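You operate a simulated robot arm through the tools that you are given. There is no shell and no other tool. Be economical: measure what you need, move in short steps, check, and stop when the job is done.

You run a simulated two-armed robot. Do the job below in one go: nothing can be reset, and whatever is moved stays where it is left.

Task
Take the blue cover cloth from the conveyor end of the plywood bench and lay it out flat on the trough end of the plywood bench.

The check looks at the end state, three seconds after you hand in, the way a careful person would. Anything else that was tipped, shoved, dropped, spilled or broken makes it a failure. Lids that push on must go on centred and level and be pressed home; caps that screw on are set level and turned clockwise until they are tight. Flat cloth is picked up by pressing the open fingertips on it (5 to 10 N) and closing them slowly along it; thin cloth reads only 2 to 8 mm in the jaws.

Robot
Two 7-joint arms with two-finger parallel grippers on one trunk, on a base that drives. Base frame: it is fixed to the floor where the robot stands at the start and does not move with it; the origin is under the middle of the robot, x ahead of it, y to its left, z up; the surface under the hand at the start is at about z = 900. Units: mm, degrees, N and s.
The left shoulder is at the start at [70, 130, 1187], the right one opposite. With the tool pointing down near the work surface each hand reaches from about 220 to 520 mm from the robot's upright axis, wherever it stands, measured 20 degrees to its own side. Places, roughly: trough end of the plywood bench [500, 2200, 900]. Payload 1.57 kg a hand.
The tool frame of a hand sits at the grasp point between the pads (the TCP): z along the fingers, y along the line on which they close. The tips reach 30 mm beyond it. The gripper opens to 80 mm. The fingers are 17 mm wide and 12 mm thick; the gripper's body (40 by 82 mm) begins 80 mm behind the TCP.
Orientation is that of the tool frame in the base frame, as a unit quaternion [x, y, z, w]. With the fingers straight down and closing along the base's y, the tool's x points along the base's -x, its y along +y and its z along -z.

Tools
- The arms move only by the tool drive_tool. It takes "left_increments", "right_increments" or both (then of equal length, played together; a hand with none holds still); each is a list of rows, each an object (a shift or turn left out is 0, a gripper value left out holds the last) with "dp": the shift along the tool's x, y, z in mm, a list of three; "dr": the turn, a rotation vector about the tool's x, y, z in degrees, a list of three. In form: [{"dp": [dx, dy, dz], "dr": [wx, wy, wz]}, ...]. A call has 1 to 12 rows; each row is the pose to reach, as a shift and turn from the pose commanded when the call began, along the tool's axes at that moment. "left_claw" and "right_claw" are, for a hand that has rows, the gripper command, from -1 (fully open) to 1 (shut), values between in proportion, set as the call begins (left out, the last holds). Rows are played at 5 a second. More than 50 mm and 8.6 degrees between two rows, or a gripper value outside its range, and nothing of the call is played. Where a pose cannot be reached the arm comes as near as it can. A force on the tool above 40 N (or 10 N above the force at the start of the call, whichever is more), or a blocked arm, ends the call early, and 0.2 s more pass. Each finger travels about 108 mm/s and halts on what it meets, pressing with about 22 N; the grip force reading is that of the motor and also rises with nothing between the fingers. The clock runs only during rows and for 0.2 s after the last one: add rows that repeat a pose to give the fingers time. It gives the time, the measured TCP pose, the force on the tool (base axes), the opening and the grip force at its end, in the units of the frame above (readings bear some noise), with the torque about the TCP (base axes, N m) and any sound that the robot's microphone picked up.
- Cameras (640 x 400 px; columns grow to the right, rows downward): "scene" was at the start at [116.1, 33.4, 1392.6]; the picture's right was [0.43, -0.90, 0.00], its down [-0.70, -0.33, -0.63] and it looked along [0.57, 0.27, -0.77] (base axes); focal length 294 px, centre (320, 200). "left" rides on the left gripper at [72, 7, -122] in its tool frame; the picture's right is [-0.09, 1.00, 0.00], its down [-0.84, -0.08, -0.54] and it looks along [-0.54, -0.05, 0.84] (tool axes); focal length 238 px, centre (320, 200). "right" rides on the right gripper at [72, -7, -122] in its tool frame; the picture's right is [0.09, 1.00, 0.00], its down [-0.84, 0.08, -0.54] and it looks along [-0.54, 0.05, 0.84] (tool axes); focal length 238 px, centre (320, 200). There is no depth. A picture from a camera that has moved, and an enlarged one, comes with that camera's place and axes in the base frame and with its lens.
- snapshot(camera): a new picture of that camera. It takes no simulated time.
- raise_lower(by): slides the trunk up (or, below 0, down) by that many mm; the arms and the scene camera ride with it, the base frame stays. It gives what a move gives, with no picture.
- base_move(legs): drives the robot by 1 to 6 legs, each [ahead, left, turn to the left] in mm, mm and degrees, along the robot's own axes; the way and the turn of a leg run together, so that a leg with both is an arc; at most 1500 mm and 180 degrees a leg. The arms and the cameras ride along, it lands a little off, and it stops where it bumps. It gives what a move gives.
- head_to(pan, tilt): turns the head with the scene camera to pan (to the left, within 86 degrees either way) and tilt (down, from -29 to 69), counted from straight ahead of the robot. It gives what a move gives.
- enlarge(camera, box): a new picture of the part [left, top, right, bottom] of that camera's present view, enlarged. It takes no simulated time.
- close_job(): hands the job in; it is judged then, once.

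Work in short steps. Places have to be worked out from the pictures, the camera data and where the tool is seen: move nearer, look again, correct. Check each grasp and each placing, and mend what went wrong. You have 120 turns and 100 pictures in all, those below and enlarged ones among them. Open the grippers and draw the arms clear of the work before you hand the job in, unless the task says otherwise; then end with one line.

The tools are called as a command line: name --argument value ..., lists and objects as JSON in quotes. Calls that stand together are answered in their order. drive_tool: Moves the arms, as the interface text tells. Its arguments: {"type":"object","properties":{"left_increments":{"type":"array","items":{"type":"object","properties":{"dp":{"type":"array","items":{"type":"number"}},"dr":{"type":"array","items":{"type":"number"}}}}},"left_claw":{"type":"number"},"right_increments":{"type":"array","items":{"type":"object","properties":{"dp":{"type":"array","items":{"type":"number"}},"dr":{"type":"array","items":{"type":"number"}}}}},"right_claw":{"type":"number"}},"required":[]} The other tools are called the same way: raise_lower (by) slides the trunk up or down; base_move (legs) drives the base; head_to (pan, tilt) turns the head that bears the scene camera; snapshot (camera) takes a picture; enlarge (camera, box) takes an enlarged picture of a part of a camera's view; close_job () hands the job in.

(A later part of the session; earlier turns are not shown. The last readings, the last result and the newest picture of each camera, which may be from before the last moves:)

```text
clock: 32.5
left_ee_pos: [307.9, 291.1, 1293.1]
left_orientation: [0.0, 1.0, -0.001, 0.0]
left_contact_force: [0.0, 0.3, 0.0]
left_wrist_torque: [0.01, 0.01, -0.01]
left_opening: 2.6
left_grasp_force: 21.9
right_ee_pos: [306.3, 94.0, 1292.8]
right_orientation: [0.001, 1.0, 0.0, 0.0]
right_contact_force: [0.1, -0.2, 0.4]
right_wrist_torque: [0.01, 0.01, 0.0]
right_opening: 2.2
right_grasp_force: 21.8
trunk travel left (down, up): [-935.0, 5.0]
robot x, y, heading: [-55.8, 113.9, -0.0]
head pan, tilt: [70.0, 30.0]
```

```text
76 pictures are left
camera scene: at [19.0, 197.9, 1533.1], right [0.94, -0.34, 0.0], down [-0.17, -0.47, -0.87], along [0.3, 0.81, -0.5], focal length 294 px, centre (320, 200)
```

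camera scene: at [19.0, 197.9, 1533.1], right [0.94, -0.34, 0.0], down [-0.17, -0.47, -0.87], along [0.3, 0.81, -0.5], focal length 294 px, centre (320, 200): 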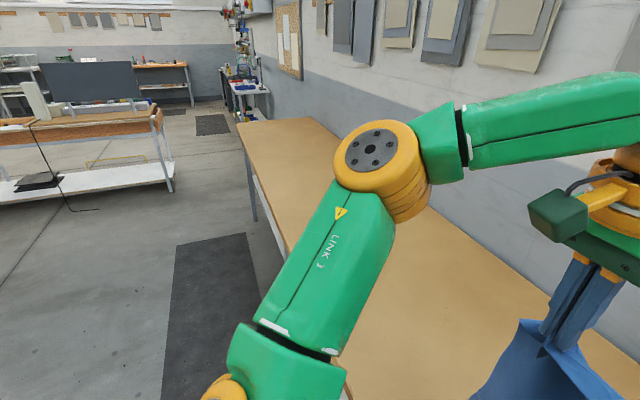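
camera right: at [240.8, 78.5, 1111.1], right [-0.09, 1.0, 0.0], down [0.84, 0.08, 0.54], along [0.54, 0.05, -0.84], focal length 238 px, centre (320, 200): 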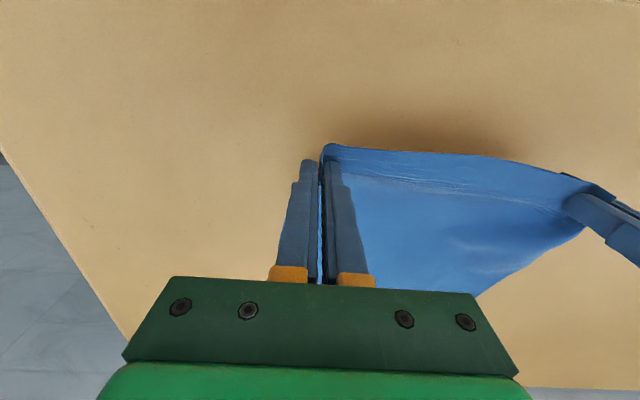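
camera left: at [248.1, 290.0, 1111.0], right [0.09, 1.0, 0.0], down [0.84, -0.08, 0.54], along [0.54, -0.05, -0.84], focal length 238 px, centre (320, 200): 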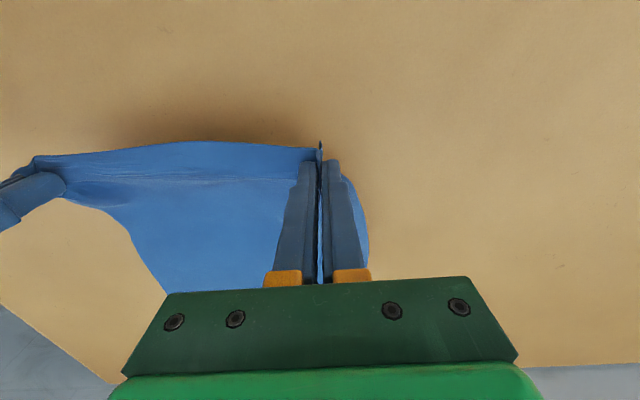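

The bench end is at about y 2556 and the bench is clear. I drive left in two legs of 1000 mm.

base_move --legs '[[0, 1000, 0], [0, 1000, 0]]'

head_to --pan 0 --tilt 60

snapshot --camera "scene"

```text
clock: 42.4
left_ee_pos: [320.5, 2278.1, 1294.5]
left_orientation: [0.0, 1.0, 0.0, 0.0]
left_contact_force: [-1.1, -0.8, -0.1]
left_wrist_torque: [0.02, 0.0, 0.02]
left_opening: 2.3
left_grasp_force: 21.9
right_ee_pos: [318.1, 2081.1, 1292.5]
right_orientation: [0.003, 1.0, 0.001, 0.0]
right_contact_force: [0.5, -0.7, 0.2]
right_wrist_torque: [0.03, -0.02, -0.01]
right_opening: 2.3
right_grasp_force: 21.8
trunk travel left (down, up): [-935.0, 5.0]
robot x, y, heading: [-49.5, 2101.6, -0.2]
head pan, tilt: [70.0, 30.0]
```

```text
clock: 43.8
left_ee_pos: [319.3, 2278.6, 1292.8]
left_orientation: [0.001, 1.0, 0.0, 0.0]
left_contact_force: [-0.2, -0.6, 0.3]
left_wrist_torque: [0.01, 0.04, 0.02]
left_opening: 2.5
left_grasp_force: 21.8
right_ee_pos: [317.7, 2081.8, 1292.9]
right_orientation: [0.002, 1.0, 0.0, 0.0]
right_contact_force: [-0.1, 0.6, 0.6]
right_wrist_torque: [0.02, -0.02, 0.04]
right_opening: 2.2
right_grasp_force: 21.8
trunk travel left (down, up): [-935.0, 5.0]
robot x, y, heading: [-47.4, 2100.3, -0.4]
head pan, tilt: [0.0, 60.0]
```

```text
75 pictures are left
camera scene: at [65.9, 2102.3, 1491.0], right [0.0, -1.0, 0.0], down [-0.87, 0.0, -0.5], along [0.5, 0.0, -0.87], focal length 294 px, centre (320, 200)
```

scene: 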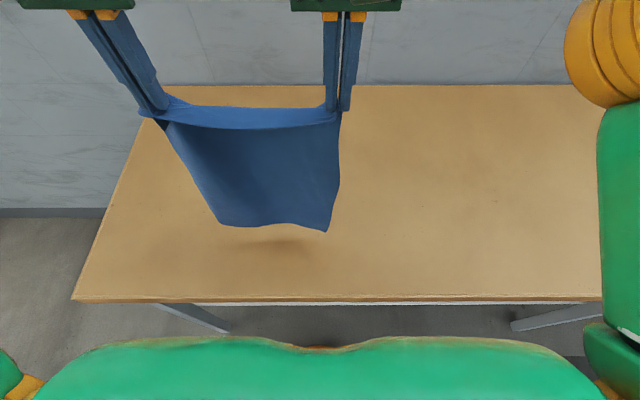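

The cloth hangs well at the trough end. To judge how close the base may come, I look straight down in front of the robot.

head_to --pan 0 --tilt 69

snapshot --camera "scene"

snapshot --camera "left"

```text
clock: 44.5
left_ee_pos: [318.7, 2279.2, 1293.4]
left_orientation: [0.001, 1.0, 0.001, 0.0]
left_contact_force: [0.4, 1.3, -0.8]
left_wrist_torque: [0.01, -0.01, 0.01]
left_opening: 2.6
left_grasp_force: 22.4
right_ee_pos: [316.6, 2082.2, 1293.0]
right_orientation: [0.003, 1.0, 0.0, 0.0]
right_contact_force: [-0.1, 0.0, -0.5]
right_wrist_torque: [0.02, -0.01, -0.02]
right_opening: 1.9
right_grasp_force: 22.1
trunk travel left (down, up): [-935.0, 5.0]
robot x, y, heading: [-45.9, 2098.1, -0.4]
head pan, tilt: [0.0, 68.8]
```

```text
74 pictures are left
camera scene: at [55.1, 2102.3, 1481.7], right [-0.01, -1.0, 0.0], down [-0.93, 0.0, -0.36], along [0.36, 0.0, -0.93], focal length 294 px, centre (320, 200)
```

scene: 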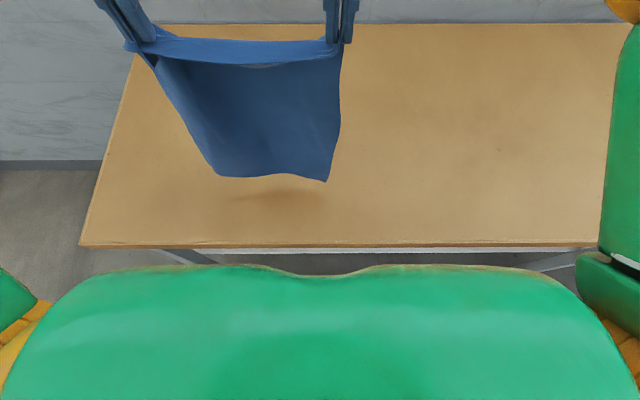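

```text
73 pictures are left
camera left: at [246.8, 2285.9, 1413.7], right [0.09, 1.0, 0.0], down [0.84, -0.08, 0.54], along [0.54, -0.05, -0.84], focal length 238 px, centre (320, 200)
```

left: 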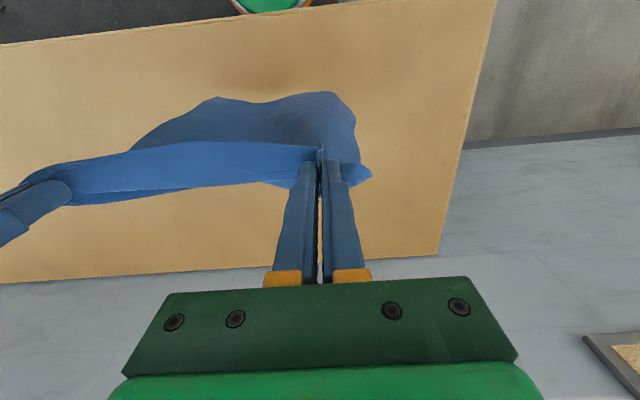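

The cloth hangs vertically at x≈320, its bottom just above the bench. To land the far edge further in, I advance the base 60 mm (about its starting distance) and then tilt the hands forward while reaching out.

base_move --legs '[[60, 20, 0.3]]'

drive_tool --left_increments '[{"dp": [-25, 0, 0], "dr": [0, -8, 0]}, {"dp": [-50, 0, 0], "dr": [0, -16, 0]}, {"dp": [-75, 0, 0], "dr": [0, -24, 0]}, {"dp": [-100, 0, 0], "dr": [0, -32, 0]}, {"dp": [-125, 0, 0], "dr": [0, -40, 0]}, {"dp": [-125, 0, 0], "dr": [0, -40, 0]}]' --right_increments '[{"dp": [-25, 0, 0], "dr": [0, -8, 0]}, {"dp": [-50, 0, 0], "dr": [0, -16, 0]}, {"dp": [-75, 0, 0], "dr": [0, -24, 0]}, {"dp": [-100, 0, 0], "dr": [0, -32, 0]}, {"dp": [-125, 0, 0], "dr": [0, -40, 0]}, {"dp": [-125, 0, 0], "dr": [0, -40, 0]}]'

snapshot --camera "scene"

```text
clock: 45.5
left_ee_pos: [366.8, 2296.3, 1297.8]
left_orientation: [-0.001, 1.0, 0.002, 0.004]
left_contact_force: [-1.6, -0.1, 0.5]
left_wrist_torque: [0.03, -0.1, 0.02]
left_opening: 2.5
left_grasp_force: 22.5
right_ee_pos: [366.3, 2099.2, 1296.4]
right_orientation: [0.0, 1.0, 0.001, 0.004]
right_contact_force: [-0.1, -0.6, 1.2]
right_wrist_torque: [0.0, -0.06, 0.0]
right_opening: 2.2
right_grasp_force: 21.6
trunk travel left (down, up): [-935.0, 5.0]
robot x, y, heading: [12.0, 2124.3, -0.2]
head pan, tilt: [0.0, 68.8]
```

```text
clock: 46.9
left_ee_pos: [503.1, 2300.1, 1293.7]
left_orientation: [0.0, 0.939, 0.0, 0.343]
left_contact_force: [0.3, -0.4, 0.4]
left_wrist_torque: [0.0, -0.01, -0.03]
left_opening: 2.4
left_grasp_force: 21.7
right_ee_pos: [500.1, 2103.6, 1292.7]
right_orientation: [-0.001, 0.939, 0.001, 0.343]
right_contact_force: [0.4, -0.6, -0.1]
right_wrist_torque: [-0.01, -0.01, 0.03]
right_opening: 2.4
right_grasp_force: 21.8
trunk travel left (down, up): [-935.0, 5.0]
robot x, y, heading: [13.5, 2124.0, -0.0]
head pan, tilt: [0.0, 68.8]
```

```text
72 pictures are left
camera scene: at [113.1, 2121.9, 1481.7], right [0.0, -1.0, 0.0], down [-0.93, 0.0, -0.36], along [0.36, 0.0, -0.93], focal length 294 px, centre (320, 200)
```

scene: 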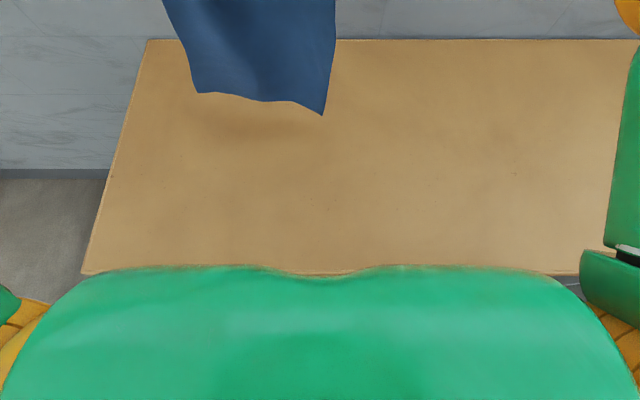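

Well within reach. I tilt further (56°) and reach 80 mm more forward.

drive_tool --left_increments '[{"dp": [-20, 0, 17], "dr": [0, -5, 0]}, {"dp": [-41, 0, 34], "dr": [0, -11, 0]}, {"dp": [-61, 0, 51], "dr": [0, -16, 0]}, {"dp": [-61, 0, 51], "dr": [0, -16, 0]}]' --right_increments '[{"dp": [-20, 0, 17], "dr": [0, -5, 0]}, {"dp": [-41, 0, 34], "dr": [0, -11, 0]}, {"dp": [-61, 0, 51], "dr": [0, -16, 0]}, {"dp": [-61, 0, 51], "dr": [0, -16, 0]}]'

head_to --pan 0 --tilt 48

snapshot --camera "scene"

```text
clock: 47.9
left_ee_pos: [581.5, 2302.2, 1292.3]
left_orientation: [0.0, 0.882, -0.001, 0.47]
left_contact_force: [0.1, 0.3, -0.6]
left_wrist_torque: [-0.02, 0.01, 0.03]
left_opening: 2.2
left_grasp_force: 21.6
right_ee_pos: [581.3, 2104.0, 1292.5]
right_orientation: [0.0, 0.883, 0.001, 0.47]
right_contact_force: [-0.4, 0.5, 0.1]
right_wrist_torque: [0.04, 0.02, 0.01]
right_opening: 2.4
right_grasp_force: 22.3
trunk travel left (down, up): [-935.0, 5.0]
robot x, y, heading: [10.9, 2122.4, -0.1]
head pan, tilt: [0.0, 68.8]
```

```text
clock: 48.7
left_ee_pos: [581.1, 2300.7, 1293.4]
left_orientation: [-0.001, 0.883, 0.0, 0.469]
left_contact_force: [0.7, -0.2, 0.8]
left_wrist_torque: [0.0, 0.0, 0.03]
left_opening: 2.6
left_grasp_force: 22.3
right_ee_pos: [580.4, 2103.6, 1293.6]
right_orientation: [0.0, 0.883, 0.0, 0.47]
right_contact_force: [0.0, -0.3, 0.5]
right_wrist_torque: [0.04, -0.02, -0.02]
right_opening: 2.6
right_grasp_force: 22.3
trunk travel left (down, up): [-935.0, 5.0]
robot x, y, heading: [9.6, 2119.8, -0.1]
head pan, tilt: [0.0, 48.0]
```

```text
71 pictures are left
camera scene: at [136.8, 2122.3, 1506.2], right [0.0, -1.0, 0.0], down [-0.74, 0.0, -0.67], along [0.67, 0.0, -0.74], focal length 294 px, centre (320, 200)
```

scene: 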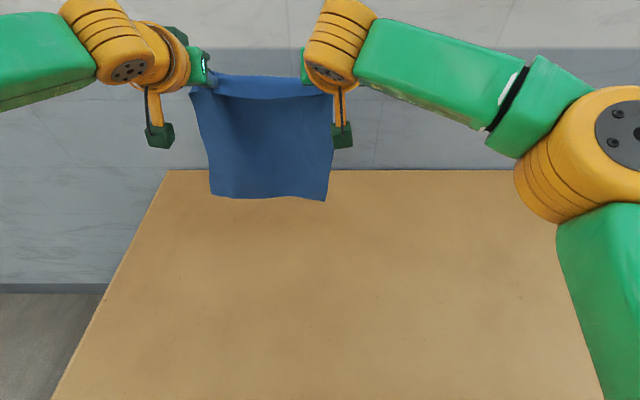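

Good. Another 40 mm forward, then the trunk down until the bottom edge just touches.

drive_tool --left_increments '[{"dp": [-11, 0, 17]}, {"dp": [-22, 0, 33]}, {"dp": [-22, 0, 33]}]' --right_increments '[{"dp": [-11, 0, 17]}, {"dp": [-22, 0, 33]}, {"dp": [-22, 0, 33]}]'

raise_lower --by -30

snapshot --camera "scene"

```text
clock: 49.5
left_ee_pos: [608.9, 2309.0, 1292.0]
left_orientation: [-0.001, 0.883, 0.0, 0.47]
left_contact_force: [-0.4, -1.4, 0.3]
left_wrist_torque: [-0.02, 0.0, -0.05]
left_opening: 2.6
left_grasp_force: 22.1
left hand out of reach, approached as far as the arm can: row 2, 3
right_ee_pos: [619.6, 2104.6, 1293.4]
right_orientation: [-0.001, 0.883, 0.001, 0.47]
right_contact_force: [0.1, 2.0, 0.6]
right_wrist_torque: [0.06, -0.01, 0.06]
right_opening: 2.3
right_grasp_force: 22.2
trunk travel left (down, up): [-935.0, 5.0]
robot x, y, heading: [9.4, 2120.5, 0.2]
head pan, tilt: [0.0, 48.0]
```

```text
clock: 50.2
left_ee_pos: [609.5, 2307.7, 1260.8]
left_orientation: [-0.001, 0.882, 0.0, 0.47]
left_contact_force: [0.5, -2.6, 0.5]
left_wrist_torque: [-0.08, -0.01, -0.02]
left_opening: 2.7
left_grasp_force: 21.7
right_ee_pos: [620.5, 2102.2, 1262.3]
right_orientation: [0.0, 0.883, 0.0, 0.47]
right_contact_force: [-0.7, 1.8, -1.2]
right_wrist_torque: [0.05, 0.0, 0.03]
right_opening: 2.6
right_grasp_force: 21.8
trunk travel left (down, up): [-905.0, 35.0]
robot x, y, heading: [10.2, 2121.1, 0.1]
head pan, tilt: [0.0, 48.0]
```

```text
70 pictures are left
camera scene: at [137.0, 2122.3, 1476.2], right [0.0, -1.0, 0.0], down [-0.74, 0.0, -0.67], along [0.67, 0.0, -0.74], focal length 294 px, centre (320, 200)
```

scene: 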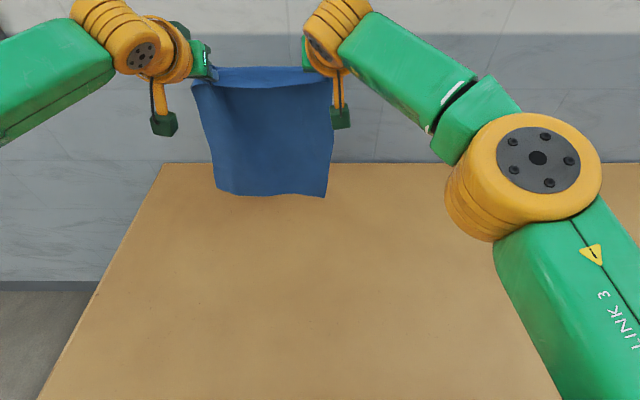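

Bottom edge is about touching. I start the lay-down: hands move back and down on a curve, easing the tilt, aligning the right hand with the left.

drive_tool --left_increments '[{"dp": [17.8, -5, -12.1], "dr": [0, 2.4, 0]}, {"dp": [38.9, -5, -22], "dr": [0, 4.8, 0]}, {"dp": [61.7, -5, -30.7], "dr": [0, 7.2, 0]}, {"dp": [85.3, -5, -38.9], "dr": [0, 9.6, 0]}, {"dp": [109.8, -5, -46.6], "dr": [0, 12, 0]}, {"dp": [109.8, -5, -46.6], "dr": [0, 12, 0]}]' --right_increments '[{"dp": [20.8, 0, -16.1], "dr": [0, 2.4, 0]}, {"dp": [44.5, 0, -30.3], "dr": [0, 4.8, 0]}, {"dp": [67.3, 0, -39], "dr": [0, 7.2, 0]}, {"dp": [90.9, 0, -47.2], "dr": [0, 9.6, 0]}, {"dp": [115.4, 0, -54.9], "dr": [0, 12, 0]}, {"dp": [115.4, 0, -54.9], "dr": [0, 12, 0]}]'

snapshot --camera "scene"

```text
clock: 51.6
left_ee_pos: [510.7, 2302.0, 1191.8]
left_orientation: [-0.001, 0.927, 0.0, 0.374]
left_contact_force: [-0.6, -0.2, -0.2]
left_wrist_torque: [0.01, 0.0, 0.02]
left_opening: 2.7
left_grasp_force: 22.8
right_ee_pos: [511.5, 2104.4, 1198.5]
right_orientation: [-0.001, 0.928, 0.001, 0.374]
right_contact_force: [-0.3, -0.4, 0.8]
right_wrist_torque: [0.06, 0.0, -0.01]
right_opening: 2.5
right_grasp_force: 21.8
trunk travel left (down, up): [-905.0, 35.0]
robot x, y, heading: [10.7, 2120.7, -0.2]
head pan, tilt: [0.0, 48.0]
```

```text
69 pictures are left
camera scene: at [137.3, 2122.6, 1476.3], right [0.0, -1.0, 0.0], down [-0.74, 0.0, -0.67], along [0.67, 0.0, -0.74], focal length 294 px, centre (320, 200)
```

scene: 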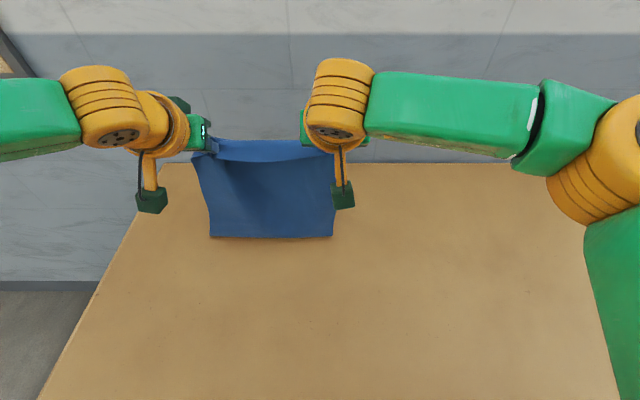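

The edge trails on the bench. I continue the diagonal back-and-down motion.

drive_tool --left_increments '[{"dp": [31.1, 0, -0.9], "dr": [0, 2.3, 0]}, {"dp": [63.7, 0, -1.7], "dr": [0, 4.7, 0]}, {"dp": [96.2, 0, -1.2], "dr": [0, 7, 0]}, {"dp": [129.4, 0, 0.1], "dr": [0, 9.3, 0]}, {"dp": [164, 0, 1.4], "dr": [0, 11.7, 0]}, {"dp": [198, 0, 3.4], "dr": [0, 14, 0]}, {"dp": [198, 0, 3.4], "dr": [0, 14, 0]}]' --right_increments '[{"dp": [33, 0, 1], "dr": [0, 2.3, 0]}, {"dp": [67, 0, 2], "dr": [0, 4.7, 0]}, {"dp": [100.4, 0, 3.1], "dr": [0, 7, 0]}, {"dp": [133.6, 0, 4.4], "dr": [0, 9.3, 0]}, {"dp": [168.2, 0, 5.7], "dr": [0, 11.7, 0]}, {"dp": [202.2, 0, 7.7], "dr": [0, 14, 0]}, {"dp": [202.2, 0, 7.7], "dr": [0, 14, 0]}]'

snapshot --camera "scene"

```text
clock: 53.2
left_ee_pos: [370.6, 2301.1, 1054.8]
left_orientation: [-0.001, 0.966, -0.001, 0.259]
left_contact_force: [-0.1, 0.0, -0.3]
left_wrist_torque: [-0.01, 0.0, 0.0]
left_opening: 2.6
left_grasp_force: 21.7
right_ee_pos: [372.7, 2102.0, 1050.1]
right_orientation: [0.0, 0.966, 0.001, 0.258]
right_contact_force: [0.3, -0.8, 0.6]
right_wrist_torque: [0.03, 0.01, 0.02]
right_opening: 2.3
right_grasp_force: 21.7
trunk travel left (down, up): [-905.0, 35.0]
robot x, y, heading: [11.4, 2118.2, -0.2]
head pan, tilt: [0.0, 48.0]
```

```text
68 pictures are left
camera scene: at [137.2, 2122.3, 1476.3], right [0.0, -1.0, 0.0], down [-0.74, 0.0, -0.67], along [0.67, 0.0, -0.74], focal length 294 px, centre (320, 200)
```

scene: 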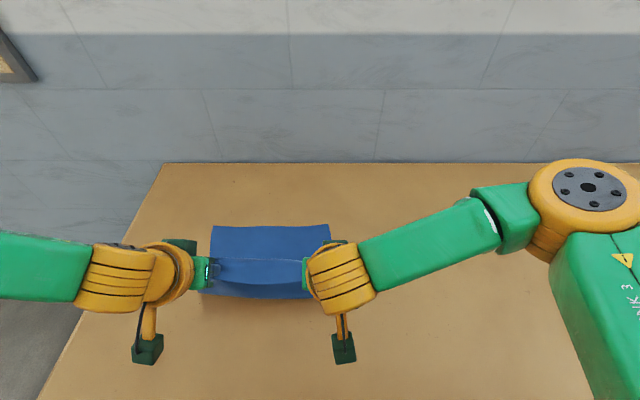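

The far edge lies at x≈573, which would leave the near edge close to the bench's front. I have the slack to do better, so I lift back up and retry from farther forward.

raise_lower --by 32

drive_tool --left_increments '[{"dp": [-32, 0, -8.5], "dr": [0, -2.3, 0]}, {"dp": [-64, 0, -17], "dr": [0, -4.7, 0]}, {"dp": [-96, 0, -25.5], "dr": [0, -7, 0]}, {"dp": [-128, 0, -34], "dr": [0, -9.3, 0]}, {"dp": [-160, 0, -42.5], "dr": [0, -11.7, 0]}, {"dp": [-191, 0, -51], "dr": [0, -14, 0]}, {"dp": [-191, 0, -51], "dr": [0, -14, 0]}]' --right_increments '[{"dp": [-32, 0, -8.5], "dr": [0, -2.3, 0]}, {"dp": [-64, 0, -17], "dr": [0, -4.7, 0]}, {"dp": [-96, 0, -25.5], "dr": [0, -7, 0]}, {"dp": [-128, 0, -34], "dr": [0, -9.3, 0]}, {"dp": [-160, 0, -42.5], "dr": [0, -11.7, 0]}, {"dp": [-191, 0, -51], "dr": [0, -14, 0]}, {"dp": [-191, 0, -51], "dr": [0, -14, 0]}]'

drive_tool --left_increments '[{"dp": [-28, 0, 3], "dr": [0, -4, 0]}, {"dp": [-57, 0, 6], "dr": [0, -8, 0]}, {"dp": [-85, 0, 9], "dr": [0, -12, 0]}, {"dp": [-113, 0, 12], "dr": [0, -16, 0]}, {"dp": [-113, 0, 12], "dr": [0, -16, 0]}]' --right_increments '[{"dp": [-28, 0, 3], "dr": [0, -4, 0]}, {"dp": [-57, 0, 6], "dr": [0, -8, 0]}, {"dp": [-85, 0, 9], "dr": [0, -12, 0]}, {"dp": [-113, 0, 12], "dr": [0, -16, 0]}, {"dp": [-113, 0, 12], "dr": [0, -16, 0]}]'

snapshot --camera "scene"

```text
clock: 54.0
left_ee_pos: [370.3, 2302.1, 1088.9]
left_orientation: [0.0, 0.966, 0.0, 0.259]
left_contact_force: [0.1, 0.0, 0.9]
left_wrist_torque: [-0.02, 0.0, 0.02]
left_opening: 2.4
left_grasp_force: 21.6
right_ee_pos: [371.4, 2103.5, 1081.4]
right_orientation: [-0.001, 0.966, 0.001, 0.259]
right_contact_force: [-0.2, 0.1, 0.6]
right_wrist_torque: [0.02, 0.0, 0.01]
right_opening: 2.5
right_grasp_force: 22.1
trunk travel left (down, up): [-937.0, 3.0]
robot x, y, heading: [14.1, 2119.7, 0.1]
head pan, tilt: [0.0, 48.0]
```

```text
clock: 55.6
left_ee_pos: [512.4, 2303.0, 1225.7]
left_orientation: [-0.001, 0.927, -0.001, 0.376]
left_contact_force: [0.5, 0.4, -0.5]
left_wrist_torque: [-0.01, 0.02, -0.01]
left_opening: 2.4
left_grasp_force: 21.9
right_ee_pos: [512.0, 2102.9, 1220.5]
right_orientation: [-0.001, 0.928, 0.0, 0.374]
right_contact_force: [0.1, -0.1, 0.9]
right_wrist_torque: [0.01, 0.0, 0.01]
right_opening: 2.4
right_grasp_force: 22.7
trunk travel left (down, up): [-937.0, 3.0]
robot x, y, heading: [11.0, 2120.0, 0.1]
head pan, tilt: [0.0, 48.0]
```

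```text
clock: 56.8
left_ee_pos: [600.5, 2302.4, 1297.6]
left_orientation: [-0.001, 0.866, 0.001, 0.5]
left_contact_force: [0.1, -1.2, 0.3]
left_wrist_torque: [-0.04, 0.01, -0.01]
left_opening: 2.4
left_grasp_force: 22.3
right_ee_pos: [601.0, 2102.2, 1291.8]
right_orientation: [0.001, 0.866, -0.001, 0.5]
right_contact_force: [0.1, 0.2, -0.2]
right_wrist_torque: [0.01, 0.0, 0.0]
right_opening: 2.2
right_grasp_force: 22.2
trunk travel left (down, up): [-937.0, 3.0]
robot x, y, heading: [15.6, 2120.9, -0.1]
head pan, tilt: [0.0, 48.0]
```

```text
67 pictures are left
camera scene: at [137.6, 2122.5, 1508.2], right [0.0, -1.0, 0.0], down [-0.74, 0.0, -0.67], along [0.67, 0.0, -0.74], focal length 294 px, centre (320, 200)
```

scene: 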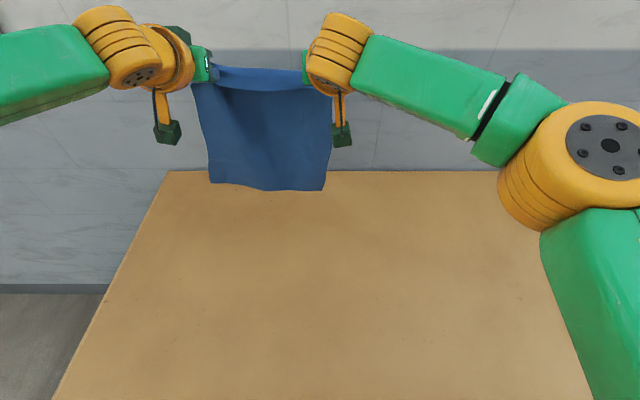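

Further forward with more tilt.

drive_tool --left_increments '[{"dp": [-10, 0, 17], "dr": [0, -5, 0]}, {"dp": [-20, 0, 35], "dr": [0, -11, 0]}, {"dp": [-30, 0, 52], "dr": [0, -16, 0]}, {"dp": [-30, 0, 52], "dr": [0, -16, 0]}]' --right_increments '[{"dp": [-10, 0, 17], "dr": [0, -5, 0]}, {"dp": [-20, 0, 35], "dr": [0, -11, 0]}, {"dp": [-30, 0, 52], "dr": [0, -16, 0]}, {"dp": [-30, 0, 52], "dr": [0, -16, 0]}]'

```text
clock: 57.8
left_ee_pos: [644.4, 2310.9, 1298.4]
left_orientation: [0.0, 0.787, 0.0, 0.617]
left_contact_force: [0.0, -5.4, -0.4]
left_wrist_torque: [-0.09, -0.01, -0.18]
left_opening: 2.4
left_grasp_force: 22.5
left hand out of reach, approached as far as the arm can: row 2, 3, 4
right_ee_pos: [660.8, 2102.7, 1291.7]
right_orientation: [-0.001, 0.787, 0.001, 0.616]
right_contact_force: [0.1, 5.4, -0.1]
right_wrist_torque: [0.05, 0.03, 0.23]
right_opening: 2.7
right_grasp_force: 21.9
trunk travel left (down, up): [-937.0, 3.0]
robot x, y, heading: [12.4, 2122.0, -0.0]
head pan, tilt: [0.0, 48.0]
```

Tips are now at x≈673. I align the right hand to the left and ease tension, then lower with the trunk to touch.

drive_tool --left_increments '[{"dp": [1, -4, -3]}, {"dp": [1, -4, -3]}]' --right_increments '[{"dp": [-1, 2, -10]}, {"dp": [-1, 4, -18]}]'

raise_lower --by -45

snapshot --camera "scene"

```text
clock: 58.4
left_ee_pos: [640.3, 2307.8, 1298.6]
left_orientation: [-0.001, 0.788, 0.0, 0.616]
left_contact_force: [-0.3, -0.1, 0.5]
left_wrist_torque: [0.01, -0.01, 0.02]
left_opening: 2.7
left_grasp_force: 21.9
right_ee_pos: [643.1, 2105.7, 1297.2]
right_orientation: [0.0, 0.788, 0.0, 0.616]
right_contact_force: [0.0, -0.3, -0.4]
right_wrist_torque: [0.02, 0.0, 0.03]
right_opening: 2.3
right_grasp_force: 21.9
trunk travel left (down, up): [-937.0, 3.0]
robot x, y, heading: [9.3, 2117.7, 0.0]
head pan, tilt: [0.0, 48.0]
```

```text
clock: 59.3
left_ee_pos: [641.2, 2306.9, 1252.7]
left_orientation: [-0.001, 0.787, 0.0, 0.617]
left_contact_force: [-0.7, 0.6, 0.0]
left_wrist_torque: [-0.06, 0.02, -0.01]
left_opening: 2.4
left_grasp_force: 21.7
right_ee_pos: [643.6, 2108.0, 1252.7]
right_orientation: [0.0, 0.788, 0.0, 0.616]
right_contact_force: [0.0, 0.5, -1.0]
right_wrist_torque: [0.03, -0.01, 0.01]
right_opening: 2.4
right_grasp_force: 21.7
trunk travel left (down, up): [-892.0, 48.0]
robot x, y, heading: [14.0, 2118.1, -0.2]
head pan, tilt: [0.0, 48.0]
```

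```text
66 pictures are left
camera scene: at [137.2, 2122.4, 1463.2], right [0.0, -1.0, 0.0], down [-0.74, 0.0, -0.67], along [0.67, 0.0, -0.74], focal length 294 px, centre (320, 200)
```

scene: 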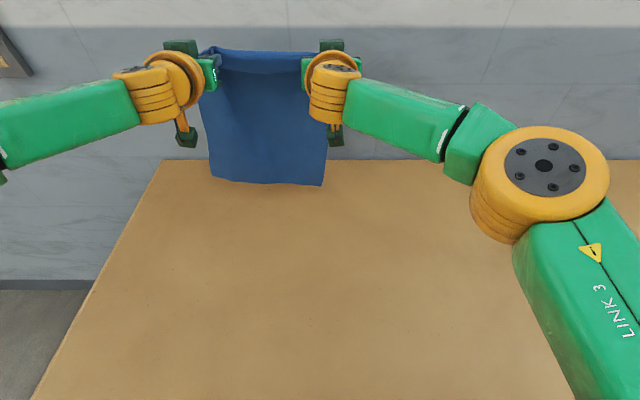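

The bottom edge still seems ~35 mm above the bench, so I lower a bit more before moving back.

raise_lower --by -30

enlarge --camera "scene" --box '[160, 20, 400, 220]'

```text
clock: 60.0
left_ee_pos: [641.5, 2307.6, 1222.6]
left_orientation: [-0.001, 0.787, 0.0, 0.617]
left_contact_force: [-0.3, 1.0, -0.3]
left_wrist_torque: [0.03, 0.02, 0.02]
left_opening: 2.6
left_grasp_force: 21.8
right_ee_pos: [643.5, 2107.1, 1222.0]
right_orientation: [0.001, 0.788, 0.0, 0.615]
right_contact_force: [0.7, 0.5, 0.3]
right_wrist_torque: [0.0, 0.02, -0.01]
right_opening: 2.3
right_grasp_force: 21.9
trunk travel left (down, up): [-862.0, 78.0]
robot x, y, heading: [10.3, 2121.5, -0.2]
head pan, tilt: [0.0, 48.0]
```

```text
2.00 times, centred on (280, 120) of scene
camera zoom: at [137.3, 2122.4, 1433.2], right [0.0, -1.0, 0.0], down [-0.74, 0.0, -0.67], along [0.67, 0.0, -0.74], focal length 589 px, centre (400, 360)
```

zoom: 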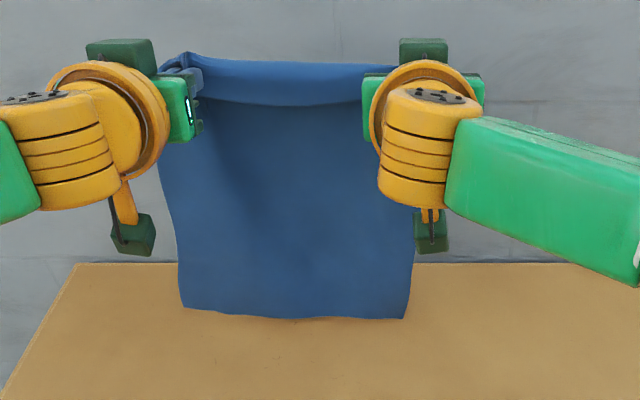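

Edge is at the bench surface. I begin laying down again with a more diagonal path.

drive_tool --left_increments '[{"dp": [15.3, -2, -11.6], "dr": [0, 4, 0]}, {"dp": [37.6, -2, -26.7], "dr": [0, 8, 0]}, {"dp": [62.3, -2, -43.2], "dr": [0, 12, 0]}, {"dp": [89.2, -2, -60.2], "dr": [0, 16, 0]}, {"dp": [116.8, -2, -75.9], "dr": [0, 19, 0]}, {"dp": [116.8, -2, -75.9], "dr": [0, 19, 0]}]' --right_increments '[{"dp": [15.3, 0, -11.6], "dr": [0, 4, 0]}, {"dp": [37.6, 0, -26.7], "dr": [0, 8, 0]}, {"dp": [62.3, 0, -43.2], "dr": [0, 12, 0]}, {"dp": [89.2, 0, -60.2], "dr": [0, 16, 0]}, {"dp": [116.8, 0, -75.9], "dr": [0, 19, 0]}, {"dp": [116.8, 0, -75.9], "dr": [0, 19, 0]}]'

snapshot --camera "scene"

```text
clock: 61.5
left_ee_pos: [541.5, 2306.5, 1126.1]
left_orientation: [0.0, 0.879, -0.001, 0.478]
left_contact_force: [0.0, 0.1, -0.8]
left_wrist_torque: [0.0, -0.01, -0.01]
left_opening: 2.7
left_grasp_force: 21.9
right_ee_pos: [542.1, 2105.7, 1125.7]
right_orientation: [-0.001, 0.879, 0.001, 0.477]
right_contact_force: [-0.7, 0.5, 0.0]
right_wrist_torque: [-0.02, 0.01, 0.02]
right_opening: 2.4
right_grasp_force: 22.7
trunk travel left (down, up): [-862.0, 78.0]
robot x, y, heading: [9.7, 2122.1, -0.2]
head pan, tilt: [0.0, 48.0]
```

```text
64 pictures are left
camera scene: at [137.3, 2122.4, 1433.3], right [0.0, -1.0, 0.0], down [-0.74, 0.0, -0.67], along [0.67, 0.0, -0.74], focal length 294 px, centre (320, 200)
```

scene: 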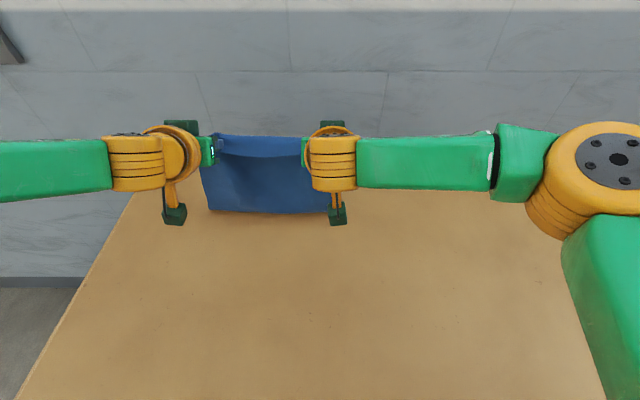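

Continuing back and down, another 110/110 mm.

drive_tool --left_increments '[{"dp": [30.4, -2, -6.5], "dr": [0, 3.6, 0]}, {"dp": [60.9, -2, -12.9], "dr": [0, 7.2, 0]}, {"dp": [91.3, -2, -19.4], "dr": [0, 10.8, 0]}, {"dp": [121.8, -2, -25.9], "dr": [0, 14.4, 0]}, {"dp": [152.2, -2, -32.3], "dr": [0, 18, 0]}, {"dp": [152.2, -2, -32.3], "dr": [0, 18, 0]}]' --right_increments '[{"dp": [30.4, 0, -6.5], "dr": [0, 3.6, 0]}, {"dp": [60.9, 0, -12.9], "dr": [0, 7.2, 0]}, {"dp": [91.3, 0, -19.4], "dr": [0, 10.8, 0]}, {"dp": [121.8, 0, -25.9], "dr": [0, 14.4, 0]}, {"dp": [152.2, 0, -32.3], "dr": [0, 18, 0]}, {"dp": [152.2, 0, -32.3], "dr": [0, 18, 0]}]'

snapshot --camera "scene"

```text
clock: 62.9
left_ee_pos: [431.6, 2302.3, 1020.0]
left_orientation: [-0.002, 0.943, 0.001, 0.334]
left_contact_force: [0.6, 0.5, 0.3]
left_wrist_torque: [0.0, 0.0, 0.01]
left_opening: 2.7
left_grasp_force: 22.2
right_ee_pos: [431.1, 2108.6, 1015.7]
right_orientation: [-0.001, 0.943, 0.001, 0.333]
right_contact_force: [0.2, -0.7, 0.0]
right_wrist_torque: [-0.02, 0.01, -0.03]
right_opening: 2.3
right_grasp_force: 22.4
trunk travel left (down, up): [-862.0, 78.0]
robot x, y, heading: [9.2, 2118.6, -0.1]
head pan, tilt: [0.0, 48.0]
```

```text
63 pictures are left
camera scene: at [137.2, 2122.4, 1433.3], right [0.0, -1.0, 0.0], down [-0.74, 0.0, -0.67], along [0.67, 0.0, -0.74], focal length 294 px, centre (320, 200)
```

scene: 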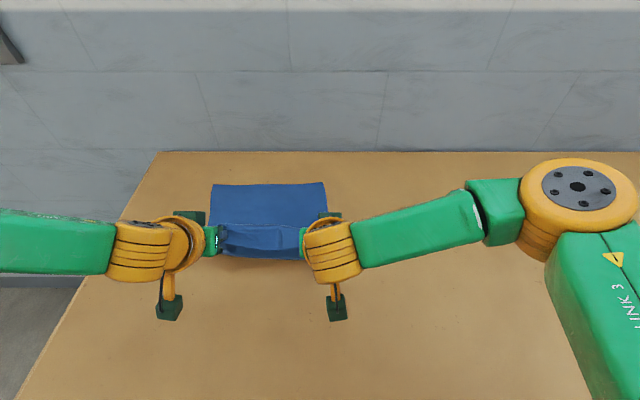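

Far edge now lies at x≈680, nicely placed. I continue back 45 mm with the arms, lowering with the trunk to stay in the left arm's reach.

drive_tool --left_increments '[{"dp": [17.5, 0, -14], "dr": [0, 4.5, 0]}, {"dp": [35, 0, -28.3], "dr": [0, 9, 0]}]' --right_increments '[{"dp": [17.5, 0, -16], "dr": [0, 4.5, 0]}, {"dp": [33, 0, -31], "dr": [0, 9, 0]}]'

raise_lower --by -45

snapshot --camera "scene"

```text
clock: 63.5
left_ee_pos: [385.0, 2301.4, 1018.7]
left_orientation: [-0.001, 0.966, 0.0, 0.26]
left_contact_force: [-0.2, 0.3, -0.7]
left_wrist_torque: [0.03, 0.01, -0.02]
left_opening: 2.1
left_grasp_force: 22.0
right_ee_pos: [386.1, 2107.3, 1020.1]
right_orientation: [0.0, 0.966, 0.0, 0.259]
right_contact_force: [-0.2, 0.3, 0.1]
right_wrist_torque: [0.01, 0.0, 0.02]
right_opening: 2.2
right_grasp_force: 22.1
trunk travel left (down, up): [-862.0, 78.0]
robot x, y, heading: [11.4, 2121.7, -0.0]
head pan, tilt: [0.0, 48.0]
```

```text
clock: 64.3
left_ee_pos: [386.7, 2302.0, 973.4]
left_orientation: [-0.002, 0.966, 0.0, 0.26]
left_contact_force: [-0.7, 0.1, -0.2]
left_wrist_torque: [0.0, -0.02, 0.0]
left_opening: 2.6
left_grasp_force: 21.9
right_ee_pos: [387.0, 2106.8, 974.0]
right_orientation: [0.0, 0.966, 0.001, 0.258]
right_contact_force: [0.8, -0.1, -0.9]
right_wrist_torque: [0.02, 0.03, 0.01]
right_opening: 2.2
right_grasp_force: 21.6
trunk travel left (down, up): [-817.0, 123.0]
robot x, y, heading: [10.1, 2121.9, 0.0]
head pan, tilt: [0.0, 48.0]
```

```text
62 pictures are left
camera scene: at [137.0, 2122.4, 1388.2], right [0.0, -1.0, 0.0], down [-0.74, 0.0, -0.67], along [0.67, 0.0, -0.74], focal length 294 px, centre (320, 200)
```

scene: 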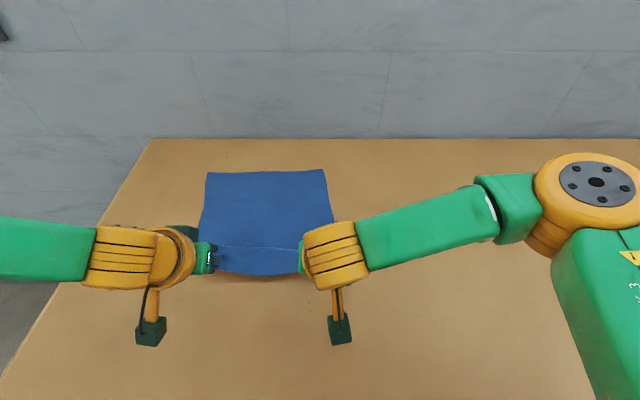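

Now 35 mm more back, another trunk step down.

drive_tool --left_increments '[{"dp": [15, 0, -9], "dr": [0, 4, 0]}, {"dp": [30.3, 0, -17.5], "dr": [0, 8, 0]}]' --right_increments '[{"dp": [15, 0, -9], "dr": [0, 4, 0]}, {"dp": [30.3, 0, -17.5], "dr": [0, 8, 0]}]'

raise_lower --by -32

snapshot --camera "scene"

snapshot --camera "left"

```text
clock: 64.9
left_ee_pos: [351.0, 2302.1, 973.6]
left_orientation: [0.0, 0.981, 0.0, 0.192]
left_contact_force: [0.0, -1.2, 0.3]
left_wrist_torque: [0.0, 0.0, 0.01]
left_opening: 2.4
left_grasp_force: 22.0
right_ee_pos: [350.0, 2108.0, 974.9]
right_orientation: [0.0, 0.982, 0.001, 0.19]
right_contact_force: [0.7, 0.3, 0.6]
right_wrist_torque: [0.0, -0.06, -0.01]
right_opening: 2.2
right_grasp_force: 21.8
trunk travel left (down, up): [-817.0, 123.0]
robot x, y, heading: [9.0, 2119.0, 0.1]
head pan, tilt: [0.0, 48.0]
```

```text
clock: 65.7
left_ee_pos: [352.0, 2302.4, 942.1]
left_orientation: [0.0, 0.981, 0.0, 0.192]
left_contact_force: [0.6, -0.2, 0.7]
left_wrist_torque: [0.02, 0.0, -0.01]
left_opening: 2.4
left_grasp_force: 21.9
right_ee_pos: [352.4, 2107.0, 944.0]
right_orientation: [0.0, 0.982, 0.0, 0.19]
right_contact_force: [-0.5, -0.6, -0.3]
right_wrist_torque: [-0.01, 0.04, -0.01]
right_opening: 2.2
right_grasp_force: 22.2
trunk travel left (down, up): [-785.0, 155.0]
robot x, y, heading: [11.3, 2121.9, -0.0]
head pan, tilt: [0.0, 48.0]
```

```text
61 pictures are left
camera scene: at [136.9, 2122.4, 1356.2], right [0.0, -1.0, 0.0], down [-0.74, 0.0, -0.67], along [0.67, 0.0, -0.74], focal length 294 px, centre (320, 200)
```

scene: 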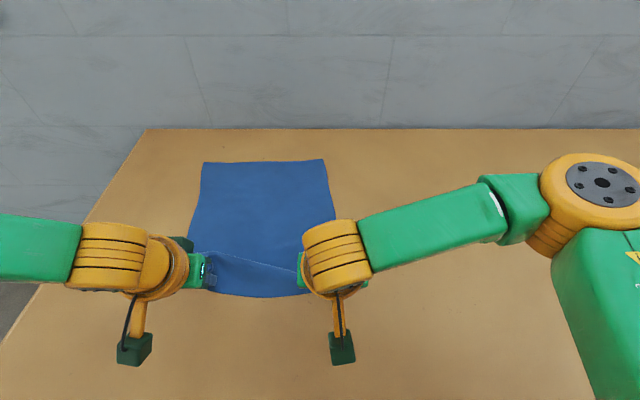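

```text
60 pictures are left
camera left: at [238.1, 2308.6, 1025.7], right [0.08, 1.0, 0.03], down [0.57, -0.08, 0.82], along [0.82, -0.05, -0.58], focal length 238 px, centre (320, 200)
```

left: 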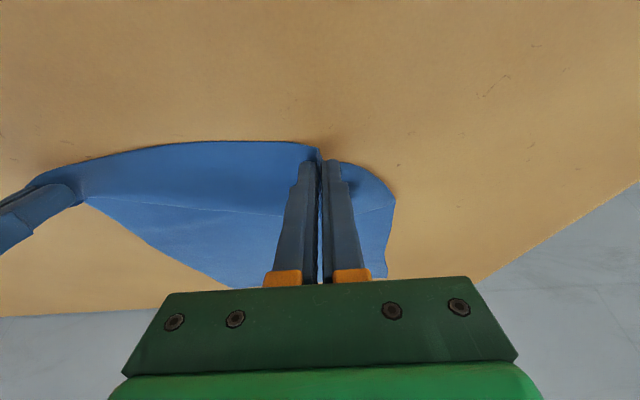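

Nearly down. I draw back 20 mm, lower 8 mm and straighten the hands while spreading slightly.

drive_tool --left_increments '[{"dp": [11, 2, 0], "dr": [0, 4, 0]}, {"dp": [21.5, 3, 0], "dr": [0, 8, 0]}, {"dp": [21.5, 3, 0], "dr": [0, 8, 0]}]' --right_increments '[{"dp": [11, -2, 1], "dr": [0, 4, 0]}, {"dp": [22, -3, 1], "dr": [0, 8, 0]}, {"dp": [22, -3, 1], "dr": [0, 8, 0]}]'

snapshot --camera "scene"

snapshot --camera "left"

```text
clock: 66.5
left_ee_pos: [331.0, 2306.4, 933.3]
left_orientation: [-0.001, 0.992, 0.0, 0.123]
left_contact_force: [1.1, -0.2, 3.4]
left_wrist_torque: [-0.02, 0.0, 0.02]
left_opening: 2.5
left_grasp_force: 21.9
right_ee_pos: [332.0, 2104.2, 932.8]
right_orientation: [0.0, 0.993, 0.001, 0.121]
right_contact_force: [1.3, 0.6, 4.2]
right_wrist_torque: [0.03, -0.02, -0.01]
right_opening: 2.4
right_grasp_force: 22.1
trunk travel left (down, up): [-785.0, 155.0]
robot x, y, heading: [12.9, 2121.8, 0.0]
head pan, tilt: [0.0, 48.0]
```

```text
59 pictures are left
camera scene: at [136.4, 2122.1, 1356.5], right [0.0, -1.0, 0.0], down [-0.74, 0.0, -0.67], along [0.67, 0.0, -0.74], focal length 294 px, centre (320, 200)
```

scene: 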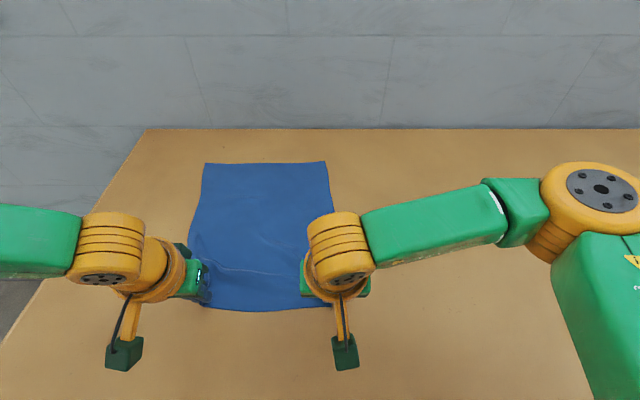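

```text
58 pictures are left
camera left: at [230.6, 2312.1, 1032.6], right [0.09, 1.0, 0.02], down [0.68, -0.08, 0.73], along [0.73, -0.05, -0.68], focal length 238 px, centre (320, 200)
```

left: 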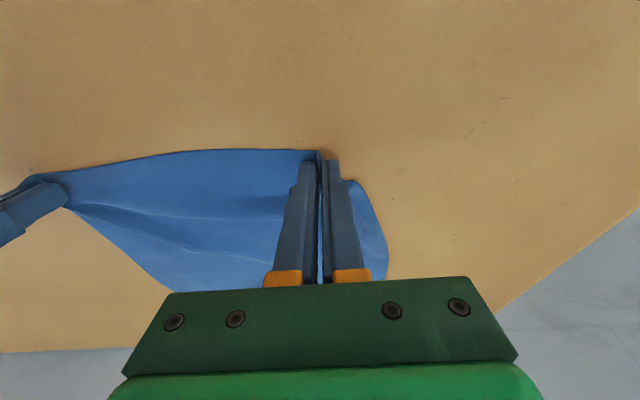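

Tips touch with light force. A small 10 mm pull back to take out the remaining slack.

drive_tool --left_increments '[{"dp": [4.5, 1, -1.5]}, {"dp": [9.5, 2, -2.5]}, {"dp": [9.5, 2, -2.5]}]' --right_increments '[{"dp": [4.5, -1, -1.5]}, {"dp": [9.5, -2, -2.5]}, {"dp": [9.5, -2, -2.5]}]'

snapshot --camera "right"

enlarge --camera "scene" --box '[140, 130, 400, 340]'

```text
clock: 67.3
left_ee_pos: [321.3, 2306.6, 932.8]
left_orientation: [0.0, 0.992, 0.0, 0.123]
left_contact_force: [1.0, -2.4, 1.8]
left_wrist_torque: [-0.07, 0.01, 0.02]
left_opening: 2.6
left_grasp_force: 21.8
right_ee_pos: [320.7, 2102.0, 932.9]
right_orientation: [0.0, 0.992, 0.001, 0.122]
right_contact_force: [0.7, 2.1, 0.7]
right_wrist_torque: [0.09, 0.02, 0.01]
right_opening: 2.4
right_grasp_force: 22.4
trunk travel left (down, up): [-785.0, 155.0]
robot x, y, heading: [7.7, 2122.4, 0.1]
head pan, tilt: [0.0, 48.0]
```

```text
57 pictures are left
camera right: at [222.1, 2096.1, 1034.0], right [-0.09, 1.0, -0.02], down [0.68, 0.08, 0.73], along [0.73, 0.05, -0.68], focal length 238 px, centre (320, 200)
```

right: 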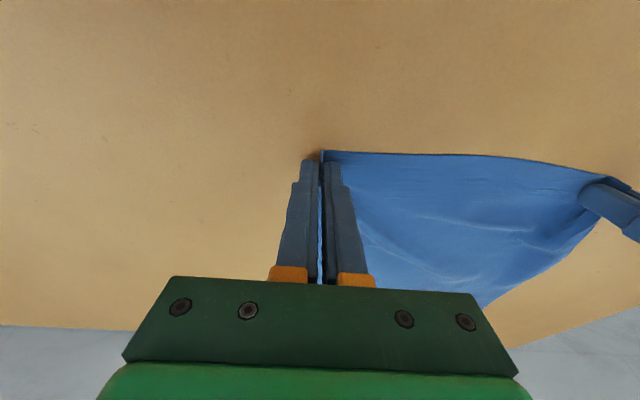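

```text
1.90 times, centred on (270, 235) of scene
camera zoom: at [136.8, 2122.1, 1356.3], right [0.0, -1.0, 0.0], down [-0.74, 0.0, -0.67], along [0.67, 0.0, -0.74], focal length 561 px, centre (415, 133)
```

zoom: 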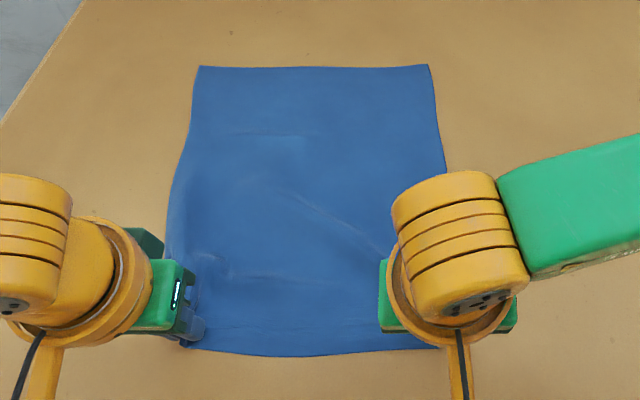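

Nearly flat with faint wrinkles; 7 mm more pull and re-press lightly.

drive_tool --left_increments '[{"dp": [4, 0, -1]}, {"dp": [7, 0, -1.3]}, {"dp": [7, 0, -0.5]}, {"dp": [7, 0, -0.5]}]' --right_increments '[{"dp": [4, 0, -1]}, {"dp": [7, 0, -1.3]}, {"dp": [7, 0, -0.5]}, {"dp": [7, 0, -0.5]}]'

enlarge --camera "scene" --box '[140, 130, 400, 340]'

```text
clock: 68.3
left_ee_pos: [313.4, 2307.2, 932.2]
left_orientation: [-0.001, 0.992, 0.0, 0.124]
left_contact_force: [5.1, 0.4, 20.7]
left_wrist_torque: [0.02, -0.13, -0.01]
left_opening: 2.7
left_grasp_force: 22.2
right_ee_pos: [313.8, 2101.7, 933.3]
right_orientation: [0.0, 0.992, 0.001, 0.123]
right_contact_force: [0.5, 3.5, 4.2]
right_wrist_torque: [0.11, 0.0, 0.0]
right_opening: 2.3
right_grasp_force: 22.1
trunk travel left (down, up): [-785.0, 155.0]
robot x, y, heading: [6.7, 2123.9, 0.0]
head pan, tilt: [0.0, 48.0]
```

```text
1.90 times, centred on (270, 235) of scene
camera zoom: at [135.0, 2121.5, 1356.8], right [0.0, -1.0, 0.0], down [-0.74, 0.0, -0.67], along [0.67, 0.0, -0.74], focal length 561 px, centre (415, 133)
```

zoom: 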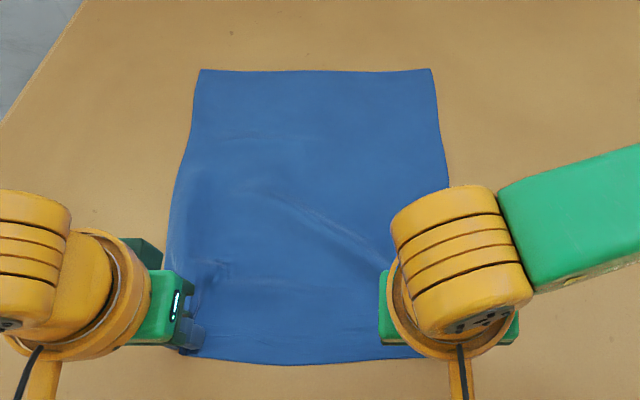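

Good. I ease the left pressure and open both slowly in contact so the gathered folds spread.

drive_tool --left_increments '[{"dp": [0, 0, -0.8]}]' --right_increments '[{"dp": [0, 0, 0.2]}]' --left_claw 0.8 --right_claw 0.8

drive_tool --left_increments '[{"dp": [0, 0, 0]}]' --right_increments '[{"dp": [0, 0, 0]}]' --left_claw 0.55 --right_claw 0.55

drive_tool --left_increments '[{"dp": [0, 0, 0]}]' --right_increments '[{"dp": [0, 0, 0]}]' --left_claw 0.25 --right_claw 0.25

snapshot --camera "left"

snapshot --camera "right"

```text
clock: 68.7
left_ee_pos: [312.5, 2306.7, 933.4]
left_orientation: [-0.001, 0.992, 0.0, 0.123]
left_contact_force: [-0.3, 0.2, 5.9]
left_wrist_torque: [-0.03, -0.02, 0.0]
left_opening: 7.1
left_grasp_force: 0.1
right_ee_pos: [314.4, 2101.9, 931.9]
right_orientation: [0.0, 0.992, 0.001, 0.122]
right_contact_force: [0.5, -1.9, 10.0]
right_wrist_torque: [0.0, 0.0, -0.03]
right_opening: 6.3
right_grasp_force: 0.0
trunk travel left (down, up): [-785.0, 155.0]
robot x, y, heading: [11.5, 2120.0, 0.1]
head pan, tilt: [0.0, 48.0]
```

```text
clock: 69.1
left_ee_pos: [312.0, 2306.2, 934.1]
left_orientation: [-0.001, 0.992, 0.0, 0.123]
left_contact_force: [0.0, 0.1, 2.2]
left_wrist_torque: [0.02, 0.02, -0.02]
left_opening: 17.6
left_grasp_force: 0.0
right_ee_pos: [313.2, 2101.1, 932.3]
right_orientation: [0.0, 0.992, 0.001, 0.123]
right_contact_force: [-1.0, -2.7, 10.9]
right_wrist_torque: [0.07, -0.02, 0.02]
right_opening: 15.8
right_grasp_force: 0.0
trunk travel left (down, up): [-785.0, 155.0]
robot x, y, heading: [12.7, 2123.9, 0.2]
head pan, tilt: [0.0, 48.0]
```

```text
clock: 69.5
left_ee_pos: [312.3, 2306.1, 933.5]
left_orientation: [-0.001, 0.992, 0.0, 0.123]
left_contact_force: [0.0, 0.6, 1.1]
left_wrist_torque: [0.01, 0.02, -0.06]
left_opening: 29.8
left_grasp_force: 0.0
right_ee_pos: [315.0, 2101.5, 932.5]
right_orientation: [0.0, 0.992, 0.001, 0.123]
right_contact_force: [-0.1, -1.6, 11.8]
right_wrist_torque: [0.15, -0.01, 0.0]
right_opening: 27.8
right_grasp_force: 0.1
trunk travel left (down, up): [-785.0, 155.0]
robot x, y, heading: [8.4, 2119.9, 0.1]
head pan, tilt: [0.0, 48.0]
```

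```text
54 pictures are left
camera left: at [212.5, 2312.9, 1032.0], right [0.09, 1.0, 0.02], down [0.68, -0.08, 0.73], along [0.73, -0.05, -0.68], focal length 238 px, centre (320, 200)
```

left: 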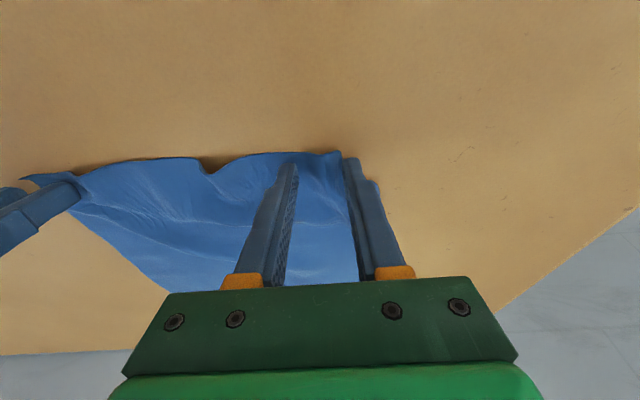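

```text
53 pictures are left
camera right: at [213.6, 2095.0, 1033.0], right [-0.09, 1.0, -0.02], down [0.68, 0.08, 0.73], along [0.73, 0.05, -0.68], focal length 238 px, centre (320, 200)
```

right: 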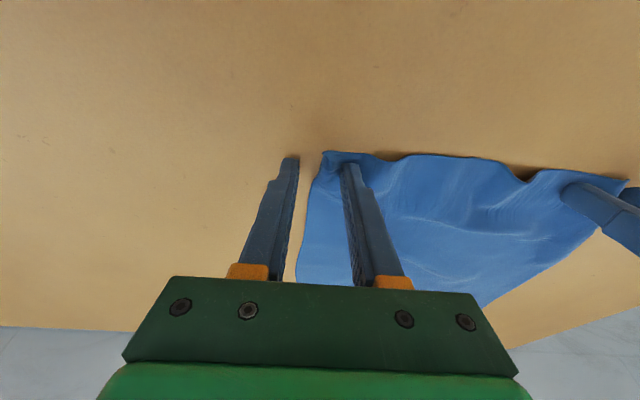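

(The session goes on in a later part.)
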